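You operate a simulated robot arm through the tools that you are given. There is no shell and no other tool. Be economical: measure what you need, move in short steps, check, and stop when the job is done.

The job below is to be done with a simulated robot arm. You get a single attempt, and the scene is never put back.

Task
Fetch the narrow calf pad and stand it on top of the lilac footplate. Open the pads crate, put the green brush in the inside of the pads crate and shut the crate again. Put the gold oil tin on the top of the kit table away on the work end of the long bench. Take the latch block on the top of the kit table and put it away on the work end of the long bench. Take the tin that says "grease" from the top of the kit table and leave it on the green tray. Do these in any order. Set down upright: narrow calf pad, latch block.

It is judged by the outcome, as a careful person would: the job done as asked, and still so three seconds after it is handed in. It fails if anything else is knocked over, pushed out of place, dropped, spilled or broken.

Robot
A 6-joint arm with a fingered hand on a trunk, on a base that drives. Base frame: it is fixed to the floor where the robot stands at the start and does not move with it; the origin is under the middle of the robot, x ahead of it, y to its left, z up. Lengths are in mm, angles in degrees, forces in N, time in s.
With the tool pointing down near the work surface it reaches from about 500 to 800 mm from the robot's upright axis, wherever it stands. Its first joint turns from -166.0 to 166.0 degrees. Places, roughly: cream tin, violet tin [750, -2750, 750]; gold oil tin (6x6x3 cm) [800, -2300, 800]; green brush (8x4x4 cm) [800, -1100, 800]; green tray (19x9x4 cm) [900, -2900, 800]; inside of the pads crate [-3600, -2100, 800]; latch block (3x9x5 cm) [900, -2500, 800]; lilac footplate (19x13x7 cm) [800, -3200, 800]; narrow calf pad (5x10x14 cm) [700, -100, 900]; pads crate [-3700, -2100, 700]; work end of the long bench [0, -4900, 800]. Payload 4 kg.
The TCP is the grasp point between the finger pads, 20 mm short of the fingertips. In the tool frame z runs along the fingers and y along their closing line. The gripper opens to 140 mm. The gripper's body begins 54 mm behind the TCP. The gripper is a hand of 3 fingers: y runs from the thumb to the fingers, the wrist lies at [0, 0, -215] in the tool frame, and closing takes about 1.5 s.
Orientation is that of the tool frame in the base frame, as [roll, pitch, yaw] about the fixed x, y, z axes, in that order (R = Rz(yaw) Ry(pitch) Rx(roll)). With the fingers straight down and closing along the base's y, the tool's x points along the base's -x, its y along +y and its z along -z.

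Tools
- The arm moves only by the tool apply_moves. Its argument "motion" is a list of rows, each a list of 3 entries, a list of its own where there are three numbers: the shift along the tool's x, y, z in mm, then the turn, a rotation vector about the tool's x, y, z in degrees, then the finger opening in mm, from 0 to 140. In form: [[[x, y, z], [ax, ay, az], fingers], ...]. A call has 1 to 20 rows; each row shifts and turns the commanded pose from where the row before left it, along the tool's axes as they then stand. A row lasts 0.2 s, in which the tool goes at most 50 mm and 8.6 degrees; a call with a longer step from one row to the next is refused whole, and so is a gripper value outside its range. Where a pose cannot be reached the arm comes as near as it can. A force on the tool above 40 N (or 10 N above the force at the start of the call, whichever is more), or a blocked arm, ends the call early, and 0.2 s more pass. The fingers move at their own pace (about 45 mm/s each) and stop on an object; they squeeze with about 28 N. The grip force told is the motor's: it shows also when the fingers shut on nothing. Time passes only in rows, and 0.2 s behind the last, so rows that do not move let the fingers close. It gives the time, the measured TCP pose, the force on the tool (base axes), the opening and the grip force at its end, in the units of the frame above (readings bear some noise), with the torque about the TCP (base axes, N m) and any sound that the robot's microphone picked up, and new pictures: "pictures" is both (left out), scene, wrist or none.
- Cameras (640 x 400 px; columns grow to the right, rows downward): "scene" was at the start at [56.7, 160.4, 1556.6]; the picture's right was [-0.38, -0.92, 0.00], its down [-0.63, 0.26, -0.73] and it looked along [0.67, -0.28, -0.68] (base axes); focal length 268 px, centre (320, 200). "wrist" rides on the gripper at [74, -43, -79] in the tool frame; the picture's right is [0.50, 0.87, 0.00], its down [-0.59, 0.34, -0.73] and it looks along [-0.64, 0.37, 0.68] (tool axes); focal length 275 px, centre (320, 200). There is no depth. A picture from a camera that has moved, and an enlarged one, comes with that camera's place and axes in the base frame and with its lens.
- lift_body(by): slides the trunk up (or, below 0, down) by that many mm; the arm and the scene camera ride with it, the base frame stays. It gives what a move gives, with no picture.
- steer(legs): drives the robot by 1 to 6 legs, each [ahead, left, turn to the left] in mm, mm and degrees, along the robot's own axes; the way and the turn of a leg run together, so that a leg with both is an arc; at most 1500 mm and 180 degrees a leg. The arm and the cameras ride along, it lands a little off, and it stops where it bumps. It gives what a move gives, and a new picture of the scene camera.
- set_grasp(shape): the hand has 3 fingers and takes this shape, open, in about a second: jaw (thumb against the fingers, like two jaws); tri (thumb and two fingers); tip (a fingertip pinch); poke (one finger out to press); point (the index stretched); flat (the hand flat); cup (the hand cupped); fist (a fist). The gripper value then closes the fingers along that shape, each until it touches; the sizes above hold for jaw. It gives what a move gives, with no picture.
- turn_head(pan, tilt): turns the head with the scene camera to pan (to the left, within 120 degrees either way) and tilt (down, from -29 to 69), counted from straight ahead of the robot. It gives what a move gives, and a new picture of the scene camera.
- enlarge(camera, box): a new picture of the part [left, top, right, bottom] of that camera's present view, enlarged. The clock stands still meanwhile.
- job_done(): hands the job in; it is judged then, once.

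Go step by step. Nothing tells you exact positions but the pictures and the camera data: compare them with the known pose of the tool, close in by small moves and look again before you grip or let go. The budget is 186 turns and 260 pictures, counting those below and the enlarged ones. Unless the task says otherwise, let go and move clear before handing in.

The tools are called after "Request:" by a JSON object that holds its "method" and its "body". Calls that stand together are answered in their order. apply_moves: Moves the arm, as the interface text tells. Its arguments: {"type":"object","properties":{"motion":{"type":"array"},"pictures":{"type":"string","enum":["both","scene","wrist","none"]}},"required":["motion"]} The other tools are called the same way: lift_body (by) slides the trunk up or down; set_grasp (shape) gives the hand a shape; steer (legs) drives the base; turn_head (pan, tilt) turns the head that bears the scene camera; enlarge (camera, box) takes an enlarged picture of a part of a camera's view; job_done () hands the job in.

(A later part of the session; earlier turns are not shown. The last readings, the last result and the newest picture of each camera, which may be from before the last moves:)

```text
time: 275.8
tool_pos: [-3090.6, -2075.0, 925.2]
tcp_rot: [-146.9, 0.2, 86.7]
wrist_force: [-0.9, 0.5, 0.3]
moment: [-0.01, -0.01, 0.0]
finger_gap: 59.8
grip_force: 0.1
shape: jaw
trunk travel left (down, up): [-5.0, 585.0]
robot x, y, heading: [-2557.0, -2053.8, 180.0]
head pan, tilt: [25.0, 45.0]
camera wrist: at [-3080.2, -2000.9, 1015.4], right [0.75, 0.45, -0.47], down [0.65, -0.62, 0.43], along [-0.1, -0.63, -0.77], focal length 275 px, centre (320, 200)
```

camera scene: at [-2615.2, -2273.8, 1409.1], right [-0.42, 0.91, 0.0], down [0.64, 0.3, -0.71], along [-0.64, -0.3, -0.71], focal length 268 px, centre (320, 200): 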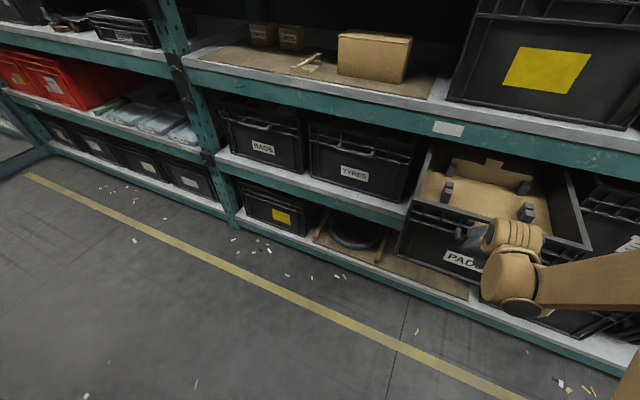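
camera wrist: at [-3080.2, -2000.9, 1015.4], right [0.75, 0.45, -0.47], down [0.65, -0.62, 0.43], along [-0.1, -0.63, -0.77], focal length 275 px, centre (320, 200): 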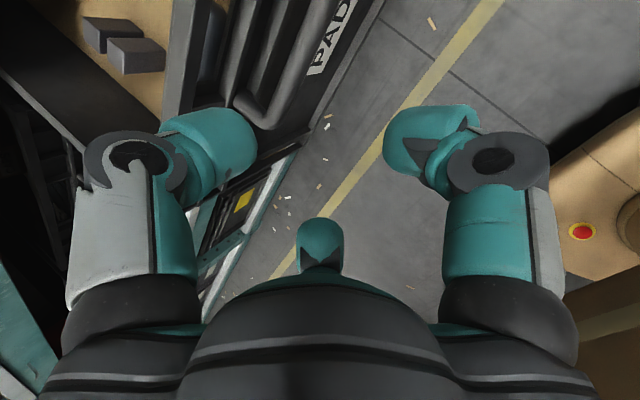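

Handle released. Now point the hand down again, raise, and travel to the brush via the known route.

Request:
{"method": "lift_body", "body": {"by": 150}}

Request:
{"method": "apply_moves", "body": {"motion": [[[0, 0, 0], [-8, 0, 0], 90], [[0, 0, 0], [-8, 0, 0], 90], [[0, 0, 0], [-8, 0, 0], 90], [[0, 0, 0], [-8, 0, 0], 90], [[0, 0, -40], [-1, 0, 0], 90], [[0, 0, -40], [0, 0, 0], 90]], "pictures": "none"}}

Request:
{"method": "enlarge", "body": {"camera": "scene", "box": [360, 160, 600, 310]}}

Request:
{"method": "steer", "body": {"legs": [[105, 0, 0], [0, 1000, 0], [0, 980, 0], [-1300, 0, 0], [-1250, 0, 0]]}}

```text
time: 277.6
tool_pos: [-3091.4, -2074.0, 1074.2]
tcp_rot: [-147.0, 0.2, 86.6]
wrist_force: [0.7, -0.5, -0.8]
moment: [0.02, 0.01, -0.02]
finger_gap: 59.7
grip_force: 0.0
shape: jaw
trunk travel left (down, up): [-155.0, 435.0]
robot x, y, heading: [-2562.0, -2057.3, 180.2]
head pan, tilt: [25.0, 45.0]
```

```text
time: 279.0
tool_pos: [-3089.4, -2088.7, 1154.8]
tcp_rot: [179.9, 0.0, 86.3]
wrist_force: [-0.3, 0.2, -0.4]
moment: [0.03, 0.01, -0.03]
finger_gap: 89.8
grip_force: 0.1
shape: jaw
out of reach, approached as far as the arm can: row 3, 4
trunk travel left (down, up): [-155.0, 435.0]
robot x, y, heading: [-2559.0, -2057.1, 179.8]
head pan, tilt: [25.0, 45.0]
```

```text
2.67 times, centred on (480, 235) of scene
camera zoom: at [-2614.0, -2276.5, 1558.7], right [-0.42, 0.91, 0.0], down [0.64, 0.3, -0.71], along [-0.64, -0.3, -0.71], focal length 714 px, centre (-107, 107)
```

zoom: 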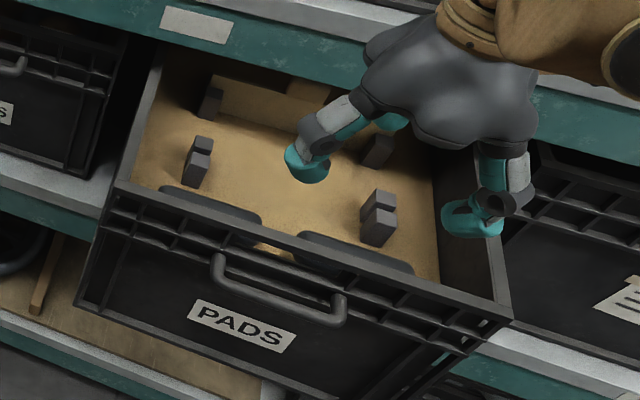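

```text
time: 301.6
tool_pos: [-668.7, -4079.9, 1154.8]
tcp_rot: [179.9, 0.1, 86.4]
wrist_force: [0.3, 0.2, 0.0]
moment: [-0.01, 0.02, 0.02]
finger_gap: 89.8
grip_force: 0.0
shape: jaw
trunk travel left (down, up): [-155.0, 435.0]
robot x, y, heading: [-136.8, -4045.6, -179.7]
head pan, tilt: [25.0, 45.0]
camera scene: at [-192.0, -4266.6, 1558.7], right [-0.42, 0.91, 0.0], down [0.64, 0.3, -0.71], along [-0.64, -0.3, -0.71], focal length 268 px, centre (320, 200)
```

scene: 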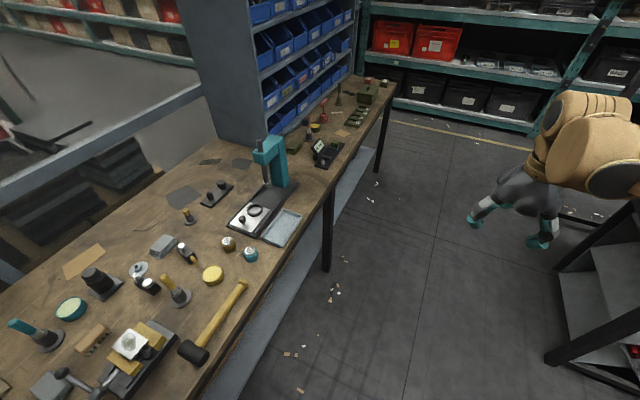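

Now turn around and strafe along the benches to the brush.

Request:
{"method": "steer", "body": {"legs": [[0, 0, -90], [0, 0, -90], [0, 1400, 0], [0, 1400, 0], [0, 130, 0]]}}

Request:
{"method": "turn_head", "body": {"pan": 0, "tilt": 50}}

```text
time: 323.8
tool_pos: [388.0, -1066.0, 1156.0]
tcp_rot: [-180.0, 0.1, -93.8]
wrist_force: [0.5, 0.1, -0.2]
moment: [0.0, 0.03, -0.01]
finger_gap: 89.7
grip_force: 0.1
shape: jaw
trunk travel left (down, up): [-155.0, 435.0]
robot x, y, heading: [-140.7, -1102.4, -0.1]
head pan, tilt: [25.0, 45.0]
camera scene: at [-87.7, -873.0, 1558.5], right [0.42, -0.91, 0.0], down [-0.64, -0.3, -0.71], along [0.64, 0.3, -0.71], focal length 268 px, centre (320, 200)
```

scene: 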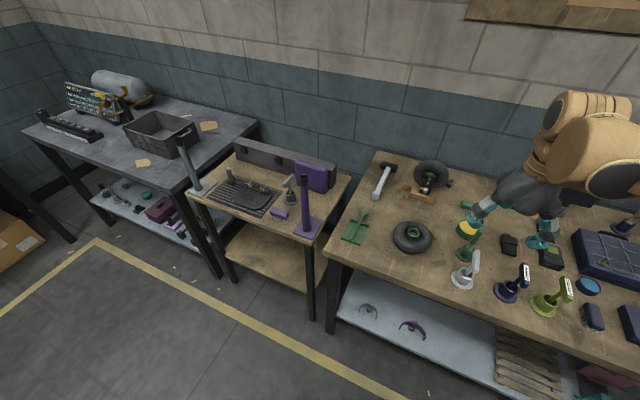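

```text
time: 324.7
tool_pos: [387.8, -1067.1, 1155.4]
tcp_rot: [-180.0, 0.0, -93.8]
wrist_force: [1.0, 0.1, -0.4]
moment: [0.0, 0.01, 0.01]
finger_gap: 89.4
grip_force: 0.0
shape: jaw
trunk travel left (down, up): [-155.0, 435.0]
robot x, y, heading: [-139.3, -1103.7, -0.1]
head pan, tilt: [0.0, 50.0]
camera scene: at [-84.4, -909.0, 1551.8], right [0.0, -1.0, 0.0], down [-0.77, 0.0, -0.64], along [0.64, 0.0, -0.77], focal length 268 px, centre (320, 200)
```

scene: 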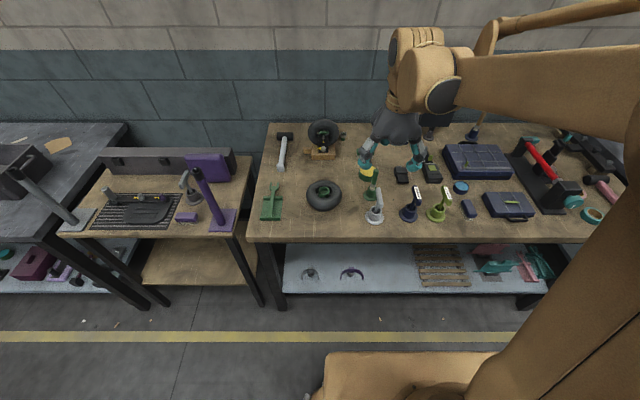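

Drive forward and extend over the brush, then look with the wrist camera.

Request:
{"method": "steer", "body": {"legs": [[185, -8, 0]]}}

Request:
{"method": "apply_moves", "body": {"motion": [[[44, 0, 0], [0, 0, 0], 90], [[0, -45, 0], [0, 0, 0], 90], [[0, -45, 0], [0, 0, 0], 90], [[0, -45, 0], [0, 0, 0], 90], [[0, -45, 0], [0, 0, 0], 90], [[0, 0, 45], [0, 0, 0], 90], [[0, 0, 45], [0, 0, 0], 90]], "pictures": "both"}}

```text
time: 326.2
tool_pos: [575.1, -1074.7, 1155.1]
tcp_rot: [180.0, 0.0, -93.5]
wrist_force: [1.3, -0.5, -0.4]
moment: [0.01, 0.03, 0.02]
finger_gap: 89.6
grip_force: 0.1
shape: jaw
trunk travel left (down, up): [-155.0, 435.0]
robot x, y, heading: [44.6, -1108.6, -0.3]
head pan, tilt: [0.0, 50.0]
camera scene: at [102.2, -917.0, 1551.7], right [0.0, -1.0, 0.0], down [-0.77, 0.0, -0.64], along [0.64, 0.0, -0.77], focal length 268 px, centre (320, 200)
```

scene: 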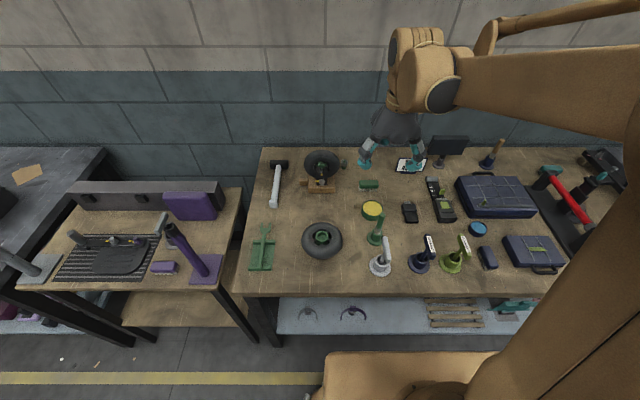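

```text
time: 327.8
tool_pos: [748.1, -1068.3, 1064.5]
tcp_rot: [180.0, -0.1, -94.1]
wrist_force: [-1.1, -0.3, -0.9]
moment: [0.0, 0.0, -0.02]
finger_gap: 89.8
grip_force: 0.1
shape: jaw
out of reach, approached as far as the arm can: row 1, 2, 3, 4, 5
trunk travel left (down, up): [-155.0, 435.0]
robot x, y, heading: [42.8, -1109.5, 0.0]
head pan, tilt: [0.0, 50.0]
camera scene: at [101.7, -916.9, 1551.7], right [0.0, -1.0, 0.0], down [-0.77, 0.0, -0.64], along [0.64, 0.0, -0.77], focal length 268 px, centre (320, 200)
camera wrist: at [784.5, -1145.4, 1144.8], right [-0.9, -0.44, 0.0], down [-0.3, 0.61, 0.73], along [-0.32, 0.66, -0.68], focal length 275 px, centre (320, 200)
```

scene: 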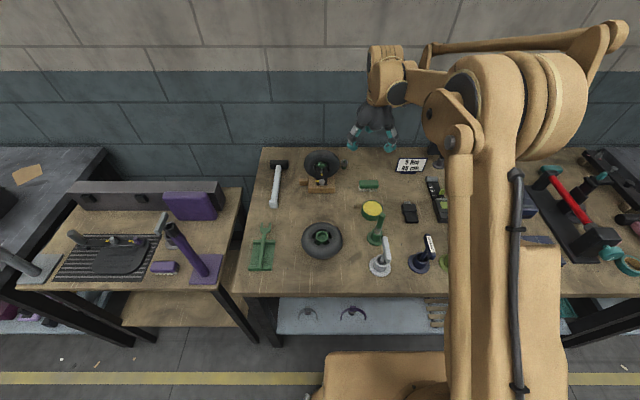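
wrist: 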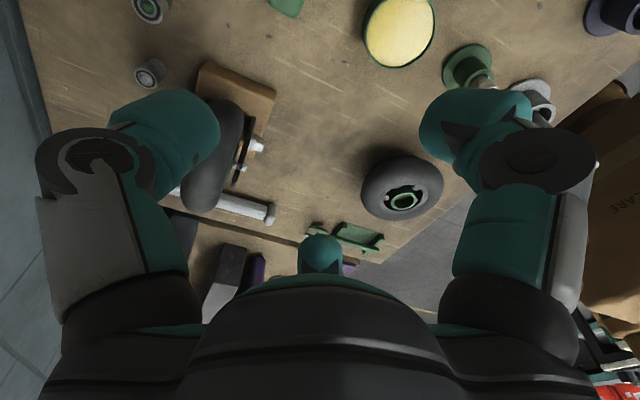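

The wrist seems near a joint limit in this orientation. I'll turn the hand through home to yaw +90.

Request:
{"method": "apply_moves", "body": {"motion": [[[0, 0, -20], [0, 0, 8.5], 90], [[0, 0, 0], [0, 0, 8.5], 90], [[0, 0, 0], [0, 0, 8.5], 90], [[0, 0, 0], [0, 0, 8.5], 90], [[0, 0, 0], [0, 0, 8.5], 90], [[0, 0, 0], [0, 0, 8.5], 90], [[0, 0, 0], [0, 0, 8.5], 90], [[0, 0, 0], [0, 0, 8.5], 90], [[0, 0, 0], [0, 0, 8.5], 90], [[0, 0, 0], [0, 0, 8.5], 90]], "pictures": "none"}}

Request:
{"method": "apply_moves", "body": {"motion": [[[0, 0, 0], [0, 0, 8.5], 90], [[0, 0, 0], [0, 0, 8.5], 90], [[0, 0, 0], [0, 0, 8.5], 90], [[0, 0, 0], [0, 0, 8.5], 90], [[0, 0, 0], [0, 0, 8.5], 90], [[0, 0, 0], [0, 0, 8.5], 90], [[0, 0, 0], [0, 0, 8.5], 90], [[0, 0, 0], [0, 0, 8.5], 90], [[0, 0, 0], [0, 0, 8.5], 90], [[0, 0, 0], [0, 0, 8.5], 90], [[0, 0, 0], [0, 0, 5], 90]], "pictures": "wrist"}}

Request:
{"method": "enlarge", "body": {"camera": "scene", "box": [320, 160, 416, 220]}}

```text
time: 330.0
tool_pos: [748.1, -1070.8, 1084.8]
tcp_rot: [180.0, 0.0, -178.9]
wrist_force: [0.5, 0.1, -0.2]
moment: [0.0, -0.01, 0.02]
finger_gap: 89.5
grip_force: 0.1
shape: jaw
trunk travel left (down, up): [-155.0, 435.0]
robot x, y, heading: [44.8, -1108.9, 0.1]
head pan, tilt: [0.0, 50.0]
```

```text
time: 332.4
tool_pos: [747.4, -1071.3, 1084.7]
tcp_rot: [-180.0, -0.2, 91.3]
wrist_force: [0.8, -0.3, 0.3]
moment: [-0.01, -0.01, -0.02]
finger_gap: 89.5
grip_force: 0.0
shape: jaw
trunk travel left (down, up): [-155.0, 435.0]
robot x, y, heading: [41.3, -1111.8, -0.1]
head pan, tilt: [0.0, 50.0]
camera wrist: at [702.5, -996.9, 1165.0], right [0.85, 0.52, 0.0], down [0.35, -0.58, 0.73], along [0.38, -0.63, -0.68], focal length 275 px, centre (320, 200)
```

wrist: 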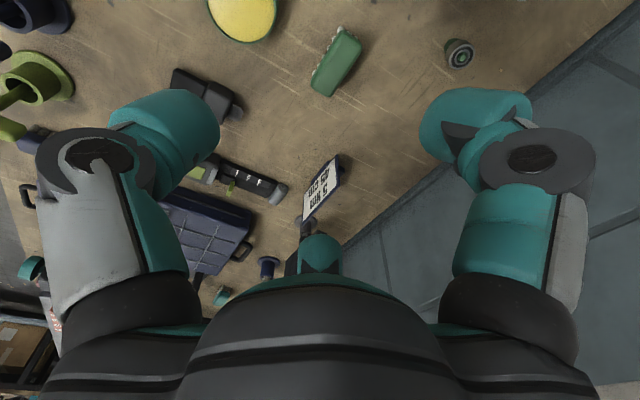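

```text
6.67 times, centred on (368, 190) of scene
camera zoom: at [100.9, -917.0, 1551.8], right [0.0, -1.0, 0.0], down [-0.77, 0.0, -0.64], along [0.64, 0.0, -0.77], focal length 1784 px, centre (0, 267)
```

zoom: 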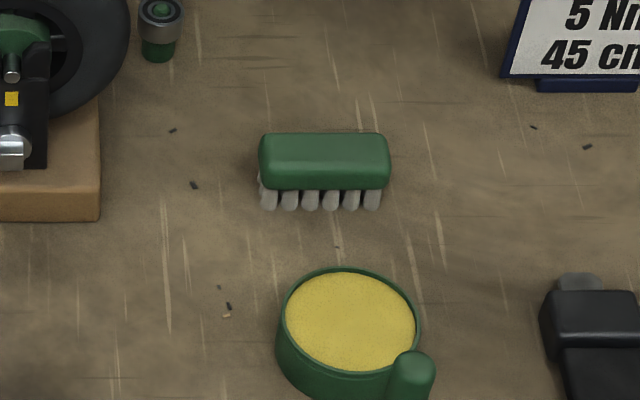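

Brush at about (783, -1096), long axis along y. Align, narrow the opening (tin in front), and lower.

Request:
{"method": "apply_moves", "body": {"motion": [[[-25, 36, 0], [0, 0, 0], 75]], "pictures": "none"}}

Request:
{"method": "lift_body", "body": {"by": -150}}

Request:
{"method": "apply_moves", "body": {"motion": [[[0, 0, 20], [0, 0, 0], 75], [[0, 0, 20], [0, 0, 0], 75]], "pictures": "wrist"}}

Request:
{"method": "enlarge", "body": {"camera": "scene", "box": [320, 120, 416, 180]}}

```text
time: 332.8
tool_pos: [785.2, -1095.7, 1083.1]
tcp_rot: [-179.9, -0.1, 91.5]
wrist_force: [0.3, 0.1, 0.0]
moment: [-0.02, 0.0, 0.0]
finger_gap: 75.2
grip_force: 0.0
shape: jaw
trunk travel left (down, up): [-155.0, 435.0]
robot x, y, heading: [44.0, -1109.8, 0.2]
head pan, tilt: [0.0, 50.0]
```

```text
time: 334.5
tool_pos: [784.0, -1093.8, 934.2]
tcp_rot: [180.0, -0.1, 91.3]
wrist_force: [0.0, -0.1, 0.3]
moment: [0.0, 0.0, 0.0]
finger_gap: 75.4
grip_force: 0.1
shape: jaw
trunk travel left (down, up): [-5.0, 585.0]
robot x, y, heading: [42.6, -1110.2, 0.0]
head pan, tilt: [0.0, 50.0]
```

```text
time: 335.1
tool_pos: [784.1, -1092.8, 893.5]
tcp_rot: [180.0, 0.0, 91.4]
wrist_force: [0.2, -0.1, -0.4]
moment: [0.03, 0.01, 0.01]
finger_gap: 75.4
grip_force: 0.1
shape: jaw
trunk travel left (down, up): [-5.0, 585.0]
robot x, y, heading: [45.8, -1106.2, -0.1]
head pan, tilt: [0.0, 50.0]
camera wrist: at [738.8, -1020.9, 974.2], right [0.85, 0.52, 0.0], down [0.35, -0.58, 0.73], along [0.38, -0.63, -0.68], focal length 275 px, centre (320, 200)
```

wrist: 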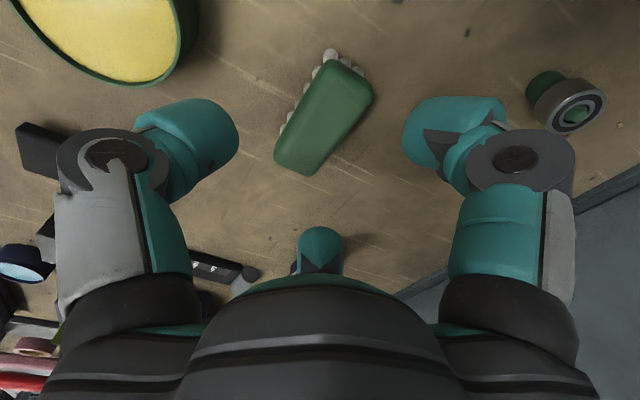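

```text
6.67 times, centred on (368, 150) of scene
camera zoom: at [101.1, -917.0, 1401.8], right [0.0, -1.0, 0.0], down [-0.77, 0.0, -0.64], along [0.64, 0.0, -0.77], focal length 1784 px, centre (0, 533)
```

zoom: 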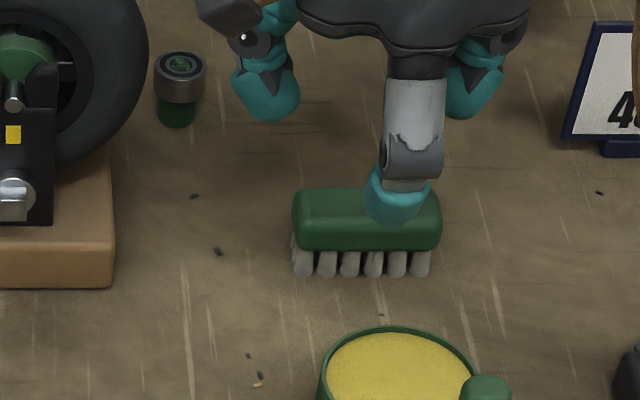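

Request:
{"method": "apply_moves", "body": {"motion": [[[-4, 3, 0], [0, 0, 0], 75], [[0, 0, 30], [0, 0, 0], 75], [[0, 0, 28], [0, 0, 0], 75]], "pictures": "wrist"}}

Request:
{"method": "enlarge", "body": {"camera": "scene", "box": [320, 120, 416, 180]}}

```text
time: 335.9
tool_pos: [787.1, -1097.9, 835.8]
tcp_rot: [180.0, -0.2, 91.4]
wrist_force: [0.4, 0.3, 0.1]
moment: [0.0, -0.03, 0.02]
finger_gap: 75.4
grip_force: 0.0
shape: jaw
trunk travel left (down, up): [-5.0, 585.0]
robot x, y, heading: [41.9, -1108.3, -0.1]
head pan, tilt: [0.0, 50.0]
camera wrist: at [741.6, -1024.3, 916.1], right [0.85, 0.52, 0.0], down [0.35, -0.58, 0.73], along [0.38, -0.63, -0.68], focal length 275 px, centre (320, 200)
```

wrist: 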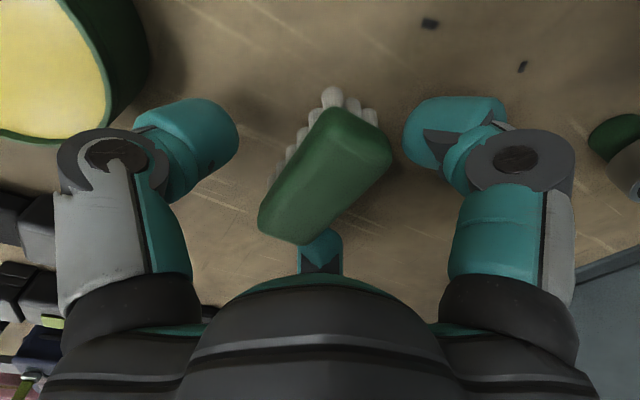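

```text
6.67 times, centred on (368, 150) of scene
camera zoom: at [101.1, -917.0, 1401.8], right [0.0, -1.0, 0.0], down [-0.77, 0.0, -0.64], along [0.64, 0.0, -0.77], focal length 1784 px, centre (0, 533)
```

zoom: 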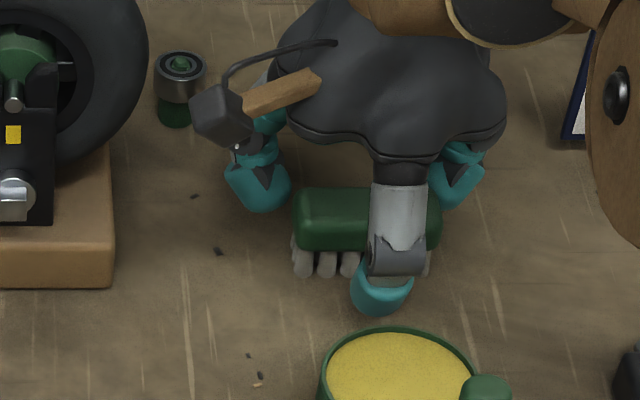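

Brush top is at about z 823. Lower 22 mm and grip.

Request:
{"method": "apply_moves", "body": {"motion": [[[1, 0, 12], [0, 0, 0], 75], [[0, 0, 10], [0, 0, 0], 75], [[0, 0, 0], [0, 0, 0], 60], [[0, 0, 0], [0, 0, 0], 50], [[0, 0, 0], [0, 0, 0], 40], [[0, 0, 0], [0, 0, 0], 30], [[0, 0, 0], [0, 0, 0], 20], [[0, 0, 0], [0, 0, 0], 20]], "pictures": "wrist"}}

Request:
{"method": "apply_moves", "body": {"motion": [[[0, 0, -10], [0, 0, 0], 15], [[0, 0, -20], [0, 0, 0], 15], [[0, 0, -30], [0, 0, 0], 15], [[0, 0, -40], [0, 0, 0], 15]], "pictures": "wrist"}}

```text
time: 336.6
tool_pos: [787.5, -1095.6, 817.7]
tcp_rot: [-179.9, -0.1, 91.4]
wrist_force: [-6.9, -0.1, 18.2]
moment: [0.02, 0.62, -0.02]
finger_gap: 44.2
grip_force: 20.9
shape: jaw
trunk travel left (down, up): [-5.0, 585.0]
robot x, y, heading: [43.8, -1107.3, -0.1]
head pan, tilt: [0.0, 50.0]
stopped in row 3: the force on the tool passed its limit at 45 N (the readings are from after the stop); the commanded pose is now the measured one
camera wrist: at [742.0, -1023.0, 898.1], right [0.85, 0.52, 0.0], down [0.35, -0.58, 0.73], along [0.38, -0.63, -0.68], focal length 275 px, centre (320, 200)
```

wrist: 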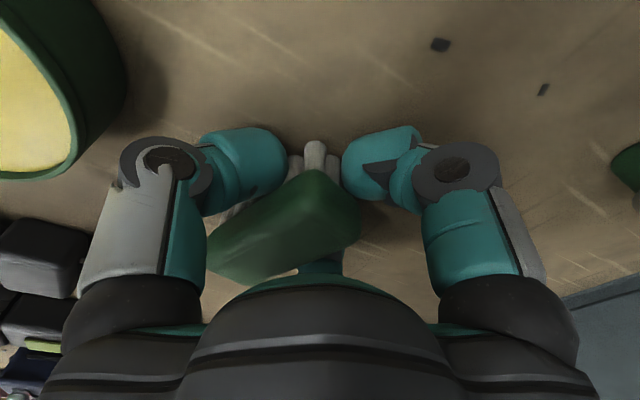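

```text
time: 337.6
tool_pos: [786.8, -1097.2, 917.5]
tcp_rot: [-179.9, -0.2, 91.4]
wrist_force: [0.1, -0.1, -0.7]
moment: [0.03, 0.0, -0.04]
finger_gap: 35.8
grip_force: 28.3
shape: jaw
trunk travel left (down, up): [-5.0, 585.0]
robot x, y, heading: [43.7, -1108.5, 0.2]
head pan, tilt: [0.0, 50.0]
camera wrist: at [741.3, -1023.8, 997.7], right [0.85, 0.52, 0.0], down [0.35, -0.58, 0.73], along [0.38, -0.63, -0.68], focal length 275 px, centre (320, 200)
```

wrist: 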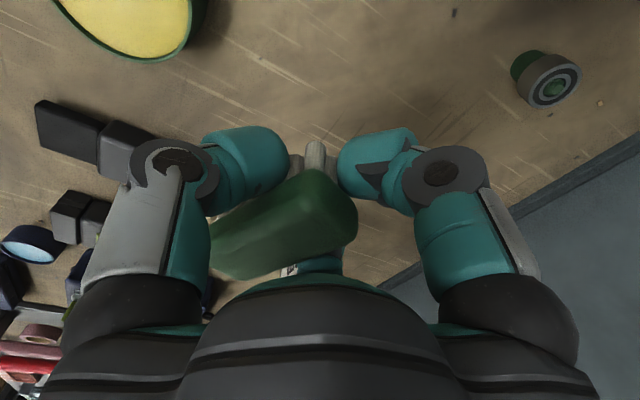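

The brush is held. Retract, raise, and head back to the crate.

Request:
{"method": "apply_moves", "body": {"motion": [[[0, -45, 0], [0, 0, 0], 15], [[0, -45, 0], [0, 0, 0], 15], [[0, -45, 0], [0, 0, 0], 15], [[0, -45, 0], [0, 0, 0], 15], [[0, -33, 0], [0, 0, 0], 15]], "pictures": "none"}}

Request:
{"method": "lift_body", "body": {"by": 240}}

Request:
{"method": "steer", "body": {"legs": [[-185, 0, 0], [0, -1470, 0], [0, -1465, 0], [0, 0, 90], [0, 0, 90]]}}

Request:
{"method": "steer", "body": {"legs": [[1260, 0, 0], [1260, 0, 0]]}}

```text
time: 338.6
tool_pos: [615.5, -1103.9, 917.0]
tcp_rot: [179.5, 0.0, 91.3]
wrist_force: [13.8, -6.8, 8.2]
moment: [0.13, 0.7, 0.31]
finger_gap: 32.8
grip_force: 27.7
shape: jaw
trunk travel left (down, up): [-5.0, 585.0]
robot x, y, heading: [42.9, -1108.2, -0.2]
head pan, tilt: [0.0, 50.0]
stopped in row 5: the force on the tool passed its limit at 71 N (the readings are from after the stop); the commanded pose is now the measured one
```

```text
time: 341.1
tool_pos: [613.9, -1102.5, 1158.4]
tcp_rot: [179.5, 0.1, 91.4]
wrist_force: [0.3, 0.3, -0.2]
moment: [-0.03, -0.02, -0.03]
finger_gap: 33.4
grip_force: 28.3
shape: jaw
trunk travel left (down, up): [-245.0, 345.0]
robot x, y, heading: [45.1, -1106.7, 0.1]
head pan, tilt: [0.0, 50.0]
```

```text
time: 364.0
tool_pos: [-702.8, -4055.5, 1158.0]
tcp_rot: [179.5, 0.0, -86.8]
wrist_force: [-0.6, 0.6, -0.5]
moment: [-0.01, 0.02, 0.01]
finger_gap: 33.9
grip_force: 28.3
shape: jaw
trunk travel left (down, up): [-245.0, 345.0]
robot x, y, heading: [-134.5, -4026.4, -178.2]
head pan, tilt: [0.0, 50.0]
camera scene: at [-184.5, -4220.3, 1641.8], right [-0.03, 1.0, 0.0], down [0.77, 0.02, -0.64], along [-0.64, -0.02, -0.77], focal length 268 px, centre (320, 200)
```

scene: 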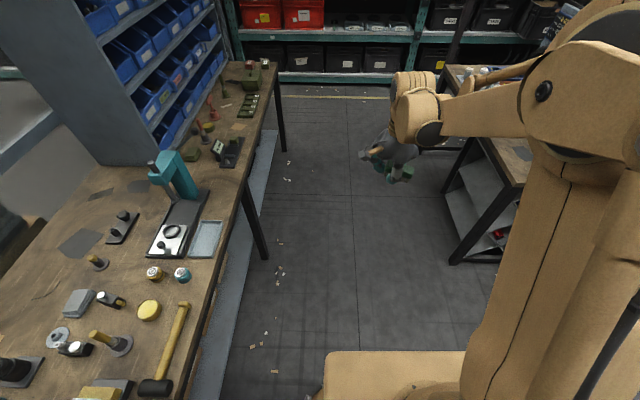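

```text
time: 376.4
tool_pos: [-3229.7, -4132.7, 1157.5]
tcp_rot: [179.4, 0.0, -86.7]
wrist_force: [-0.5, -0.6, -0.7]
moment: [-0.03, -0.01, 0.0]
finger_gap: 33.8
grip_force: 27.8
shape: jaw
trunk travel left (down, up): [-245.0, 345.0]
robot x, y, heading: [-2661.4, -4104.1, -177.8]
head pan, tilt: [0.0, 50.0]
camera scene: at [-2710.7, -4296.9, 1641.8], right [-0.03, 1.0, 0.0], down [0.77, 0.03, -0.64], along [-0.64, -0.02, -0.77], focal length 268 px, centre (320, 200)
```

scene: 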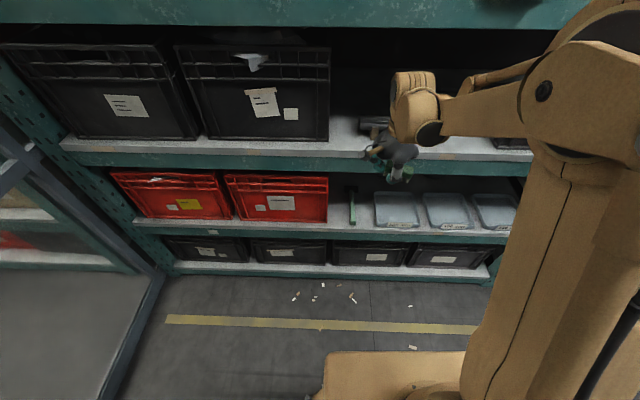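

Retracting from the table earlier hit something with a spike of force; I must inspect that table afterwards. First finish with the brush: straighten heading and go up the aisle.

Request:
{"method": "steer", "body": {"legs": [[-30, 0, -2.2], [0, -1030, 0], [0, -1010, 0]]}}

Request:
{"method": "turn_head", "body": {"pan": 20, "tilt": 45}}

Request:
{"method": "enlarge", "body": {"camera": "wrist", "box": [0, 0, 640, 400]}}

```text
time: 386.9
tool_pos: [-3185.0, -2079.7, 1157.1]
tcp_rot: [179.3, 0.0, -89.1]
wrist_force: [-0.5, 1.0, -0.6]
moment: [-0.01, 0.0, -0.01]
finger_gap: 33.9
grip_force: 28.4
shape: jaw
trunk travel left (down, up): [-245.0, 345.0]
robot x, y, heading: [-2616.1, -2080.2, 179.6]
head pan, tilt: [0.0, 50.0]
camera scene: at [-2673.4, -2265.3, 1641.9], right [0.01, 1.0, 0.0], down [0.77, -0.01, -0.64], along [-0.64, 0.0, -0.77], focal length 268 px, centre (320, 200)
```

scene: 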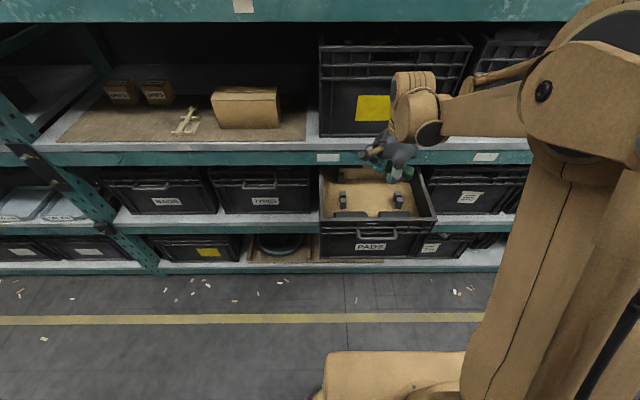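

```text
time: 387.7
tool_pos: [-3185.0, -2080.2, 1157.6]
tcp_rot: [179.4, -0.1, -89.2]
wrist_force: [0.9, -0.3, 0.0]
moment: [0.0, 0.01, -0.01]
finger_gap: 33.7
grip_force: 28.3
shape: jaw
trunk travel left (down, up): [-245.0, 345.0]
robot x, y, heading: [-2618.5, -2080.1, 179.5]
head pan, tilt: [20.0, 45.0]
camera scene: at [-2673.0, -2293.5, 1648.7], right [-0.33, 0.94, 0.0], down [0.67, 0.24, -0.71], along [-0.67, -0.24, -0.71], focal length 268 px, centre (320, 200)
```

scene: 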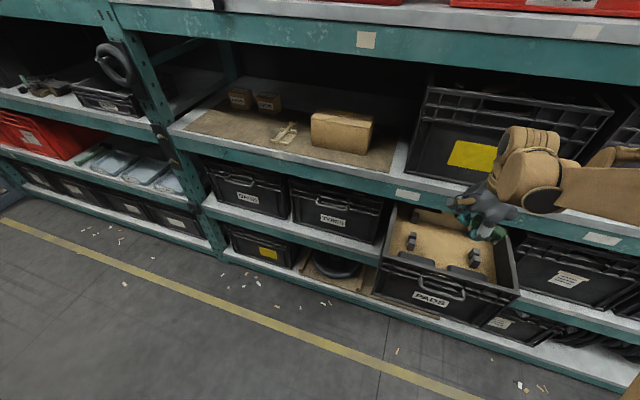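

```text
1.00 times, centred on (320, 200) of wrist (not enlarged: the box is as wide or as high as the picture)
camera zoom: at [-3140.9, -2153.8, 1237.3], right [-0.86, -0.51, 0.01], down [-0.34, 0.58, 0.74], along [-0.38, 0.63, -0.67], focal length 275 px, centre (320, 200)
```

zoom: 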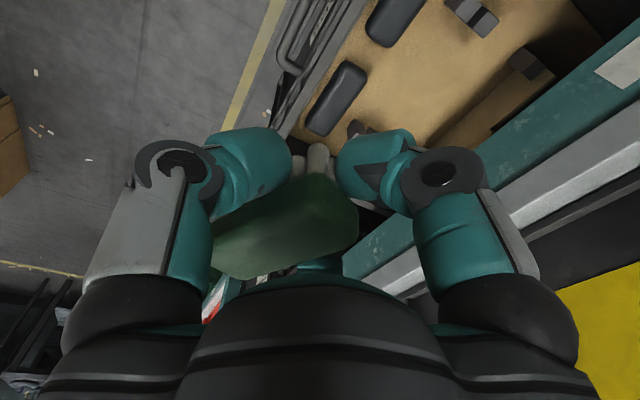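

Request:
{"method": "enlarge", "body": {"camera": "scene", "box": [370, 190, 530, 290]}}

```text
4.00 times, centred on (450, 240) of scene
camera zoom: at [-2673.0, -2293.5, 1648.7], right [-0.33, 0.94, 0.0], down [0.67, 0.24, -0.71], along [-0.67, -0.24, -0.71], focal length 1070 px, centre (-200, 40)
```

zoom: 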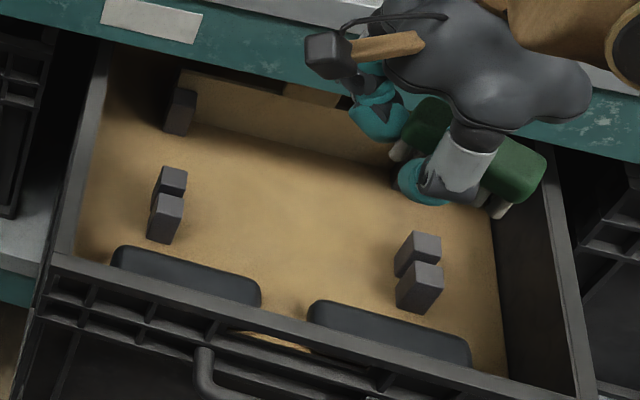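

Plan: lay the brush in the free strip behind the two dark cushions (x ≈ -3337). First correct the brush's yaw in hand and tilt the hand 20° to reach under the beam.

Request:
{"method": "apply_moves", "body": {"motion": [[[0, 25, 0], [0, 0, -7], 15], [[0, 25, 0], [0, 0, -7], 15], [[0, 25, 0], [0, 0, -7], 15], [[0, 0, 0], [-6.2, -2.4, 0], 15], [[0, 0, 0], [-6.2, -2.4, 0], 15], [[0, 0, 0], [-6.2, -2.4, 0], 15]], "pictures": "wrist"}}

Request:
{"method": "enlarge", "body": {"camera": "scene", "box": [370, 160, 530, 260]}}

```text
time: 389.1
tool_pos: [-3257.2, -2090.2, 1158.0]
tcp_rot: [160.7, 7.3, -69.2]
wrist_force: [0.1, -0.4, -1.1]
moment: [-0.02, 0.03, 0.01]
finger_gap: 33.7
grip_force: 28.4
shape: jaw
trunk travel left (down, up): [-245.0, 345.0]
robot x, y, heading: [-2616.9, -2077.8, 179.5]
head pan, tilt: [20.0, 45.0]
camera wrist: at [-3167.6, -2143.2, 1210.3], right [-0.58, -0.79, 0.22], down [-0.24, 0.42, 0.87], along [-0.78, 0.45, -0.43], focal length 275 px, centre (320, 200)
```

wrist: 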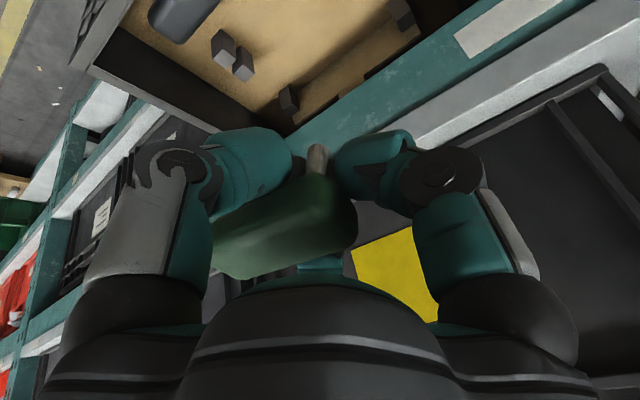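

```text
4.00 times, centred on (450, 210) of scene
camera zoom: at [-2671.9, -2293.6, 1648.8], right [-0.33, 0.94, 0.0], down [0.67, 0.24, -0.71], along [-0.67, -0.24, -0.71], focal length 1070 px, centre (-200, 160)
```

zoom: 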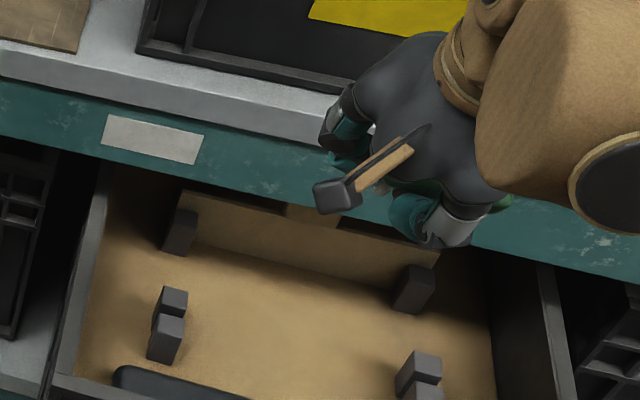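

Orientation good. Shift y by +36 mm and lower via trunk.

Request:
{"method": "apply_moves", "body": {"motion": [[[-33.4, -13.5, -0.2], [0, 0, 0], 15]], "pictures": "none"}}

Request:
{"method": "lift_body", "body": {"by": -240}}

Request:
{"method": "apply_moves", "body": {"motion": [[[0, 0, 0], [0, 0, 0], 15]], "pictures": "both"}}

Request:
{"method": "enlarge", "body": {"camera": "scene", "box": [370, 160, 530, 260]}}

```text
time: 389.5
tool_pos: [-3258.2, -2053.4, 1157.2]
tcp_rot: [160.7, 7.4, -69.3]
wrist_force: [0.4, -1.1, -1.0]
moment: [-0.04, 0.01, -0.02]
finger_gap: 33.8
grip_force: 27.9
shape: jaw
trunk travel left (down, up): [-245.0, 345.0]
robot x, y, heading: [-2613.8, -2074.8, 179.8]
head pan, tilt: [20.0, 45.0]
```

```text
time: 392.0
tool_pos: [-3257.2, -2054.7, 918.5]
tcp_rot: [160.8, 7.3, -69.4]
wrist_force: [-0.5, 0.1, -0.4]
moment: [-0.02, -0.03, -0.03]
finger_gap: 33.7
grip_force: 27.8
shape: jaw
trunk travel left (down, up): [-5.0, 585.0]
robot x, y, heading: [-2613.7, -2078.1, 179.6]
head pan, tilt: [20.0, 45.0]
```

```text
time: 392.4
tool_pos: [-3258.5, -2055.7, 918.2]
tcp_rot: [160.9, 7.3, -69.3]
wrist_force: [-0.2, 0.3, -0.4]
moment: [0.0, -0.01, 0.01]
finger_gap: 33.6
grip_force: 27.7
shape: jaw
trunk travel left (down, up): [-5.0, 585.0]
robot x, y, heading: [-2614.4, -2077.5, 179.5]
head pan, tilt: [20.0, 45.0]
camera scene: at [-2673.0, -2293.6, 1408.7], right [-0.33, 0.94, 0.0], down [0.67, 0.24, -0.71], along [-0.67, -0.24, -0.71], focal length 268 px, centre (320, 200)
camera wrist: at [-3168.1, -2106.7, 969.7], right [-0.58, -0.79, 0.22], down [-0.24, 0.42, 0.87], along [-0.78, 0.45, -0.43], focal length 275 px, centre (320, 200)
```

scene: 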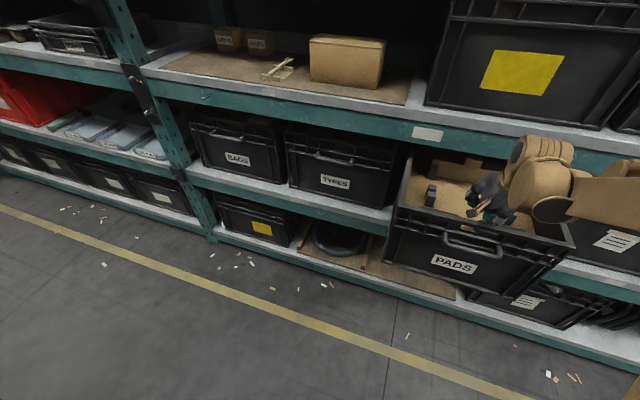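
wrist: 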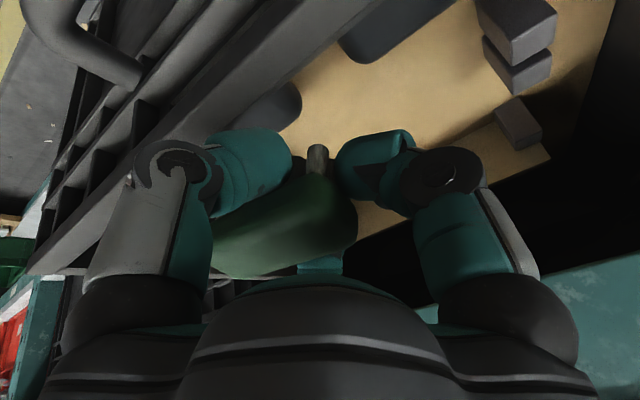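

```text
4.00 times, centred on (450, 210) of scene
camera zoom: at [-2673.0, -2293.6, 1408.7], right [-0.33, 0.94, 0.0], down [0.67, 0.24, -0.71], along [-0.67, -0.24, -0.71], focal length 1070 px, centre (-200, 160)
```

zoom: 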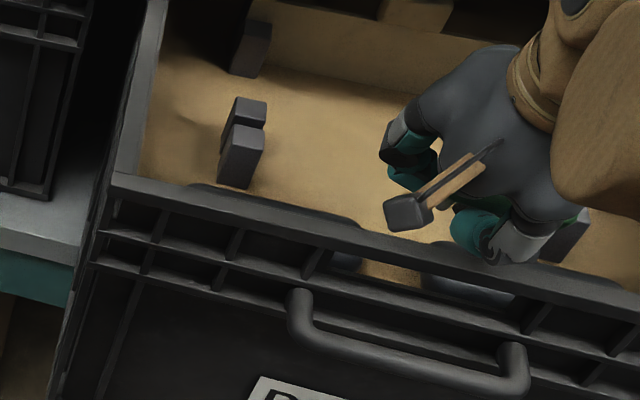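

To keep the wrist camera clear of the crate's front rim, rotate the hand back 21° about its axis, then follow a safe path: in over the rim, down, then slightly deeper.

Request:
{"method": "apply_moves", "body": {"motion": [[[0, 0, 0], [0, 0, 7], 15], [[0, 0, 0], [0, 0, 7], 15], [[0, 0, 0], [0, 0, 7], 15]], "pictures": "none"}}

```text
time: 393.2
tool_pos: [-3257.6, -2054.0, 917.1]
tcp_rot: [159.5, 0.2, -89.2]
wrist_force: [-0.1, 0.3, -0.5]
moment: [-0.02, 0.02, 0.0]
finger_gap: 33.6
grip_force: 27.8
shape: jaw
trunk travel left (down, up): [-5.0, 585.0]
robot x, y, heading: [-2617.9, -2079.6, 180.0]
head pan, tilt: [20.0, 45.0]
```

Request:
{"method": "apply_moves", "body": {"motion": [[[0, 16, 31], [0, 0, 0], 15], [[0, 16, 31], [0, 0, 0], 15]], "pictures": "both"}}

Request:
{"method": "enlarge", "body": {"camera": "scene", "box": [370, 150, 530, 250]}}

```text
time: 393.6
tool_pos: [-3282.4, -2054.9, 901.9]
tcp_rot: [159.2, 0.1, -89.2]
wrist_force: [-4.9, -0.8, 28.3]
moment: [0.05, -1.64, -0.02]
finger_gap: 33.1
grip_force: 27.9
shape: jaw
trunk travel left (down, up): [-5.0, 585.0]
robot x, y, heading: [-2613.5, -2078.1, 179.8]
head pan, tilt: [20.0, 45.0]
stopped in row 2: the force on the tool passed its limit at 111 N (the readings are from after the stop); the commanded pose is now the measured one
camera scene: at [-2671.1, -2293.7, 1409.1], right [-0.33, 0.94, 0.0], down [0.67, 0.24, -0.71], along [-0.67, -0.24, -0.71], focal length 268 px, centre (320, 200)
camera wrist: at [-3212.8, -2127.6, 961.7], right [-0.8, -0.51, 0.31], down [-0.07, 0.59, 0.81], along [-0.59, 0.63, -0.5], focal length 275 px, centre (320, 200)
```

scene: 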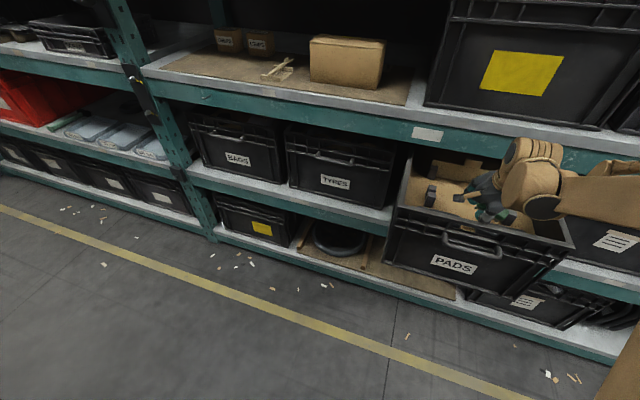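
wrist: 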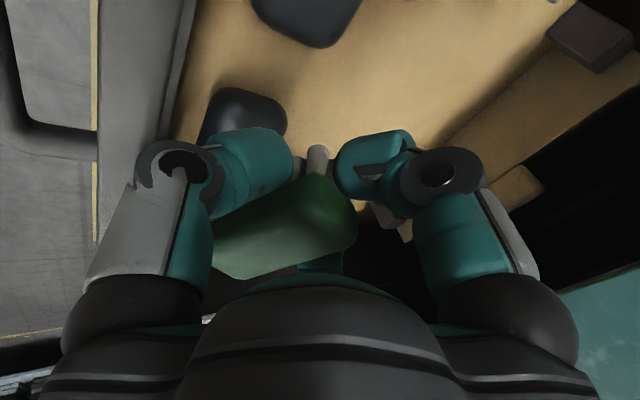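

```text
4.00 times, centred on (450, 200) of scene
camera zoom: at [-2671.1, -2293.7, 1409.1], right [-0.33, 0.94, 0.0], down [0.67, 0.24, -0.71], along [-0.67, -0.24, -0.71], focal length 1070 px, centre (-200, 200)
```

zoom: 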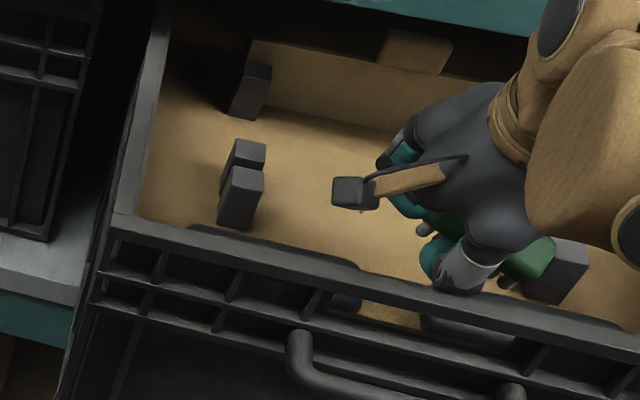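

The thumb knuckle touched the front rim. I'll rise, shift deeper to be centred in the slot between rim and beam, then descend along the hand axis.

Request:
{"method": "apply_moves", "body": {"motion": [[[0, 7, -18.7], [0, 0, 0], 15], [[0, 13, 5], [0, 0, 0], 15], [[0, 11, 4], [0, 0, 0], 15], [[0, 0, 10], [0, 0, 0], 15], [[0, 0, 15], [0, 0, 0], 15]], "pictures": "none"}}

Request:
{"method": "enlarge", "body": {"camera": "scene", "box": [370, 150, 530, 250]}}

```text
time: 394.9
tool_pos: [-3315.9, -2054.6, 896.4]
tcp_rot: [159.4, 0.1, -89.2]
wrist_force: [0.8, 0.5, -1.2]
moment: [0.0, 0.0, 0.0]
finger_gap: 33.5
grip_force: 28.1
shape: jaw
trunk travel left (down, up): [-5.0, 585.0]
robot x, y, heading: [-2614.4, -2076.8, 179.5]
head pan, tilt: [20.0, 45.0]
```

```text
4.00 times, centred on (450, 200) of scene
camera zoom: at [-2673.3, -2293.6, 1408.7], right [-0.33, 0.94, 0.0], down [0.67, 0.24, -0.71], along [-0.67, -0.24, -0.71], focal length 1070 px, centre (-200, 200)
```

zoom: 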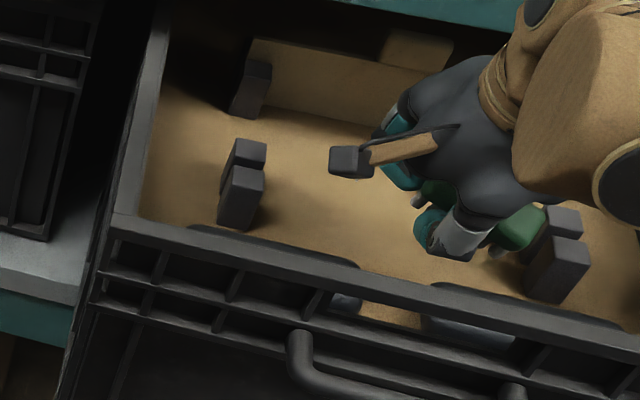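

Clear now. Shift y -15 and descend along the hand axis.

Request:
{"method": "apply_moves", "body": {"motion": [[[15, 0, 0], [0, 0, 0], 15], [[0, 0, 20], [0, 0, 0], 15], [[0, 0, 20], [0, 0, 0], 15], [[0, 0, 20], [0, 0, 0], 15]], "pictures": "wrist"}}

Request:
{"method": "enlarge", "body": {"camera": "scene", "box": [370, 150, 530, 250]}}

```text
time: 395.9
tool_pos: [-3336.0, -2070.3, 840.9]
tcp_rot: [159.3, 0.2, -89.1]
wrist_force: [1.2, 1.1, 11.1]
moment: [0.49, -0.41, -0.05]
finger_gap: 34.9
grip_force: 28.4
shape: jaw
trunk travel left (down, up): [-5.0, 585.0]
robot x, y, heading: [-2615.3, -2078.2, 179.6]
head pan, tilt: [20.0, 45.0]
camera wrist: at [-3268.2, -2143.2, 901.6], right [-0.8, -0.51, 0.31], down [-0.07, 0.59, 0.81], along [-0.59, 0.63, -0.5], focal length 275 px, centre (320, 200)
```

wrist: 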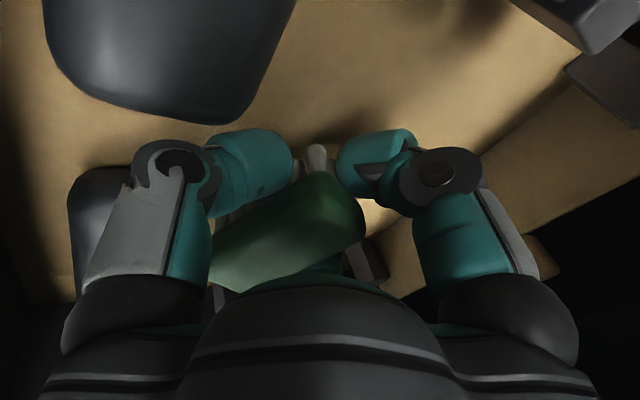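

```text
4.00 times, centred on (450, 200) of scene
camera zoom: at [-2671.8, -2293.4, 1409.0], right [-0.33, 0.94, 0.0], down [0.67, 0.24, -0.71], along [-0.67, -0.24, -0.71], focal length 1070 px, centre (-200, 200)
```

zoom: 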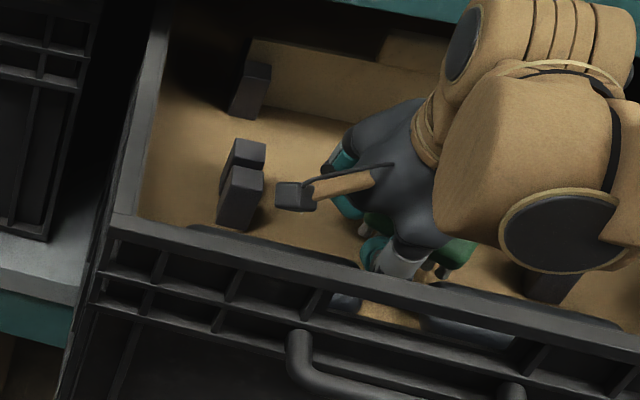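

The brush's far end met a cushion. Raise a little, rotate the hand 21° so the brush aligns with y, then continue down.

Request:
{"method": "apply_moves", "body": {"motion": [[[0, 0, -10], [0, 0, 0], 15], [[0, 0, 0], [0, 0, -7], 15], [[0, 0, 0], [0, 0, -7], 15], [[0, 0, 0], [0, 0, -6], 15], [[0, 0, 12], [0, 0, 0], 15]], "pictures": "wrist"}}

Request:
{"method": "enlarge", "body": {"camera": "scene", "box": [370, 150, 530, 250]}}

```text
time: 397.1
tool_pos: [-3337.0, -2070.7, 837.7]
tcp_rot: [160.5, 7.0, -70.3]
wrist_force: [0.0, 0.1, -0.4]
moment: [-0.05, -0.02, -0.03]
finger_gap: 34.7
grip_force: 28.3
shape: jaw
trunk travel left (down, up): [-5.0, 585.0]
robot x, y, heading: [-2614.4, -2074.8, 179.6]
head pan, tilt: [20.0, 45.0]
camera wrist: at [-3248.6, -2123.9, 890.3], right [-0.59, -0.78, 0.23], down [-0.23, 0.43, 0.87], along [-0.77, 0.46, -0.44], focal length 275 px, centre (320, 200)
```

wrist: 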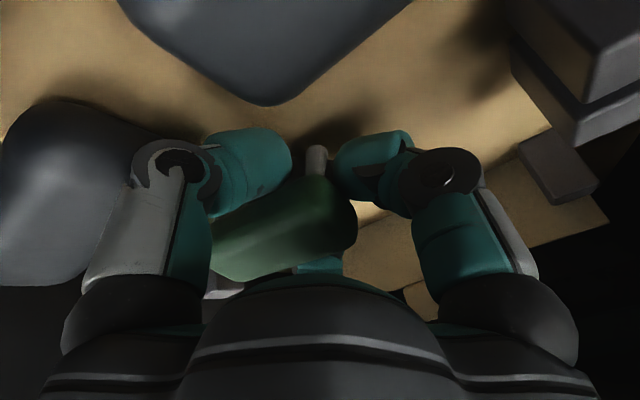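

```text
4.00 times, centred on (450, 200) of scene
camera zoom: at [-2673.2, -2293.6, 1408.7], right [-0.33, 0.94, 0.0], down [0.67, 0.24, -0.71], along [-0.67, -0.24, -0.71], focal length 1070 px, centre (-200, 200)
```

zoom: 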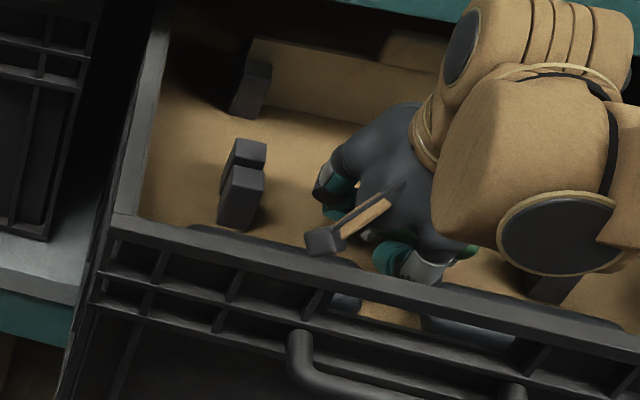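

Request:
{"method": "apply_moves", "body": {"motion": [[[0, 0, 10], [0, 0, 0], 15], [[0, 0, 8], [0, 0, 0], 15]], "pictures": "none"}}

Request:
{"method": "apply_moves", "body": {"motion": [[[0, 0, 8], [0, 0, 0], 15], [[0, 0, 6], [0, 0, 0], 15]], "pictures": "wrist"}}

```text
time: 397.6
tool_pos: [-3342.4, -2069.7, 823.8]
tcp_rot: [160.3, 7.1, -70.4]
wrist_force: [4.3, 1.2, 36.7]
moment: [0.15, -0.7, -0.03]
finger_gap: 37.5
grip_force: 28.1
shape: jaw
trunk travel left (down, up): [-5.0, 585.0]
robot x, y, heading: [-2616.0, -2079.0, 179.4]
head pan, tilt: [20.0, 45.0]
```

```text
time: 398.1
tool_pos: [-3343.9, -2069.3, 820.5]
tcp_rot: [160.2, 7.0, -70.6]
wrist_force: [-2.6, 0.8, 46.6]
moment: [-0.31, -1.82, -0.67]
finger_gap: 39.1
grip_force: 28.6
shape: jaw
trunk travel left (down, up): [-5.0, 585.0]
robot x, y, heading: [-2610.8, -2077.6, 179.4]
head pan, tilt: [20.0, 45.0]
stopped in row 2: the force on the tool passed its limit at 61 N (the readings are from after the stop); the commanded pose is now the measured one
camera wrist: at [-3255.6, -2122.5, 871.9], right [-0.59, -0.77, 0.23], down [-0.23, 0.43, 0.87], along [-0.77, 0.46, -0.43], focal length 275 px, centre (320, 200)
```

wrist: 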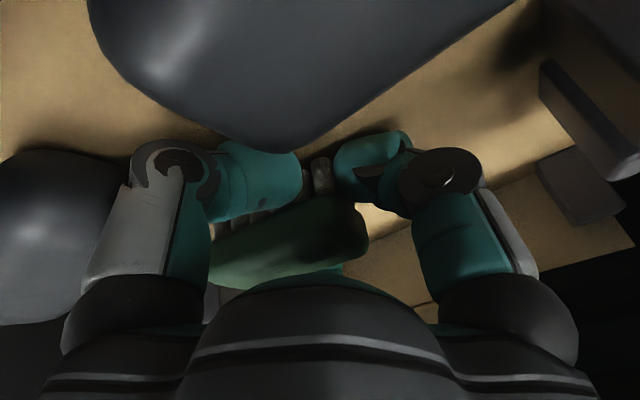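

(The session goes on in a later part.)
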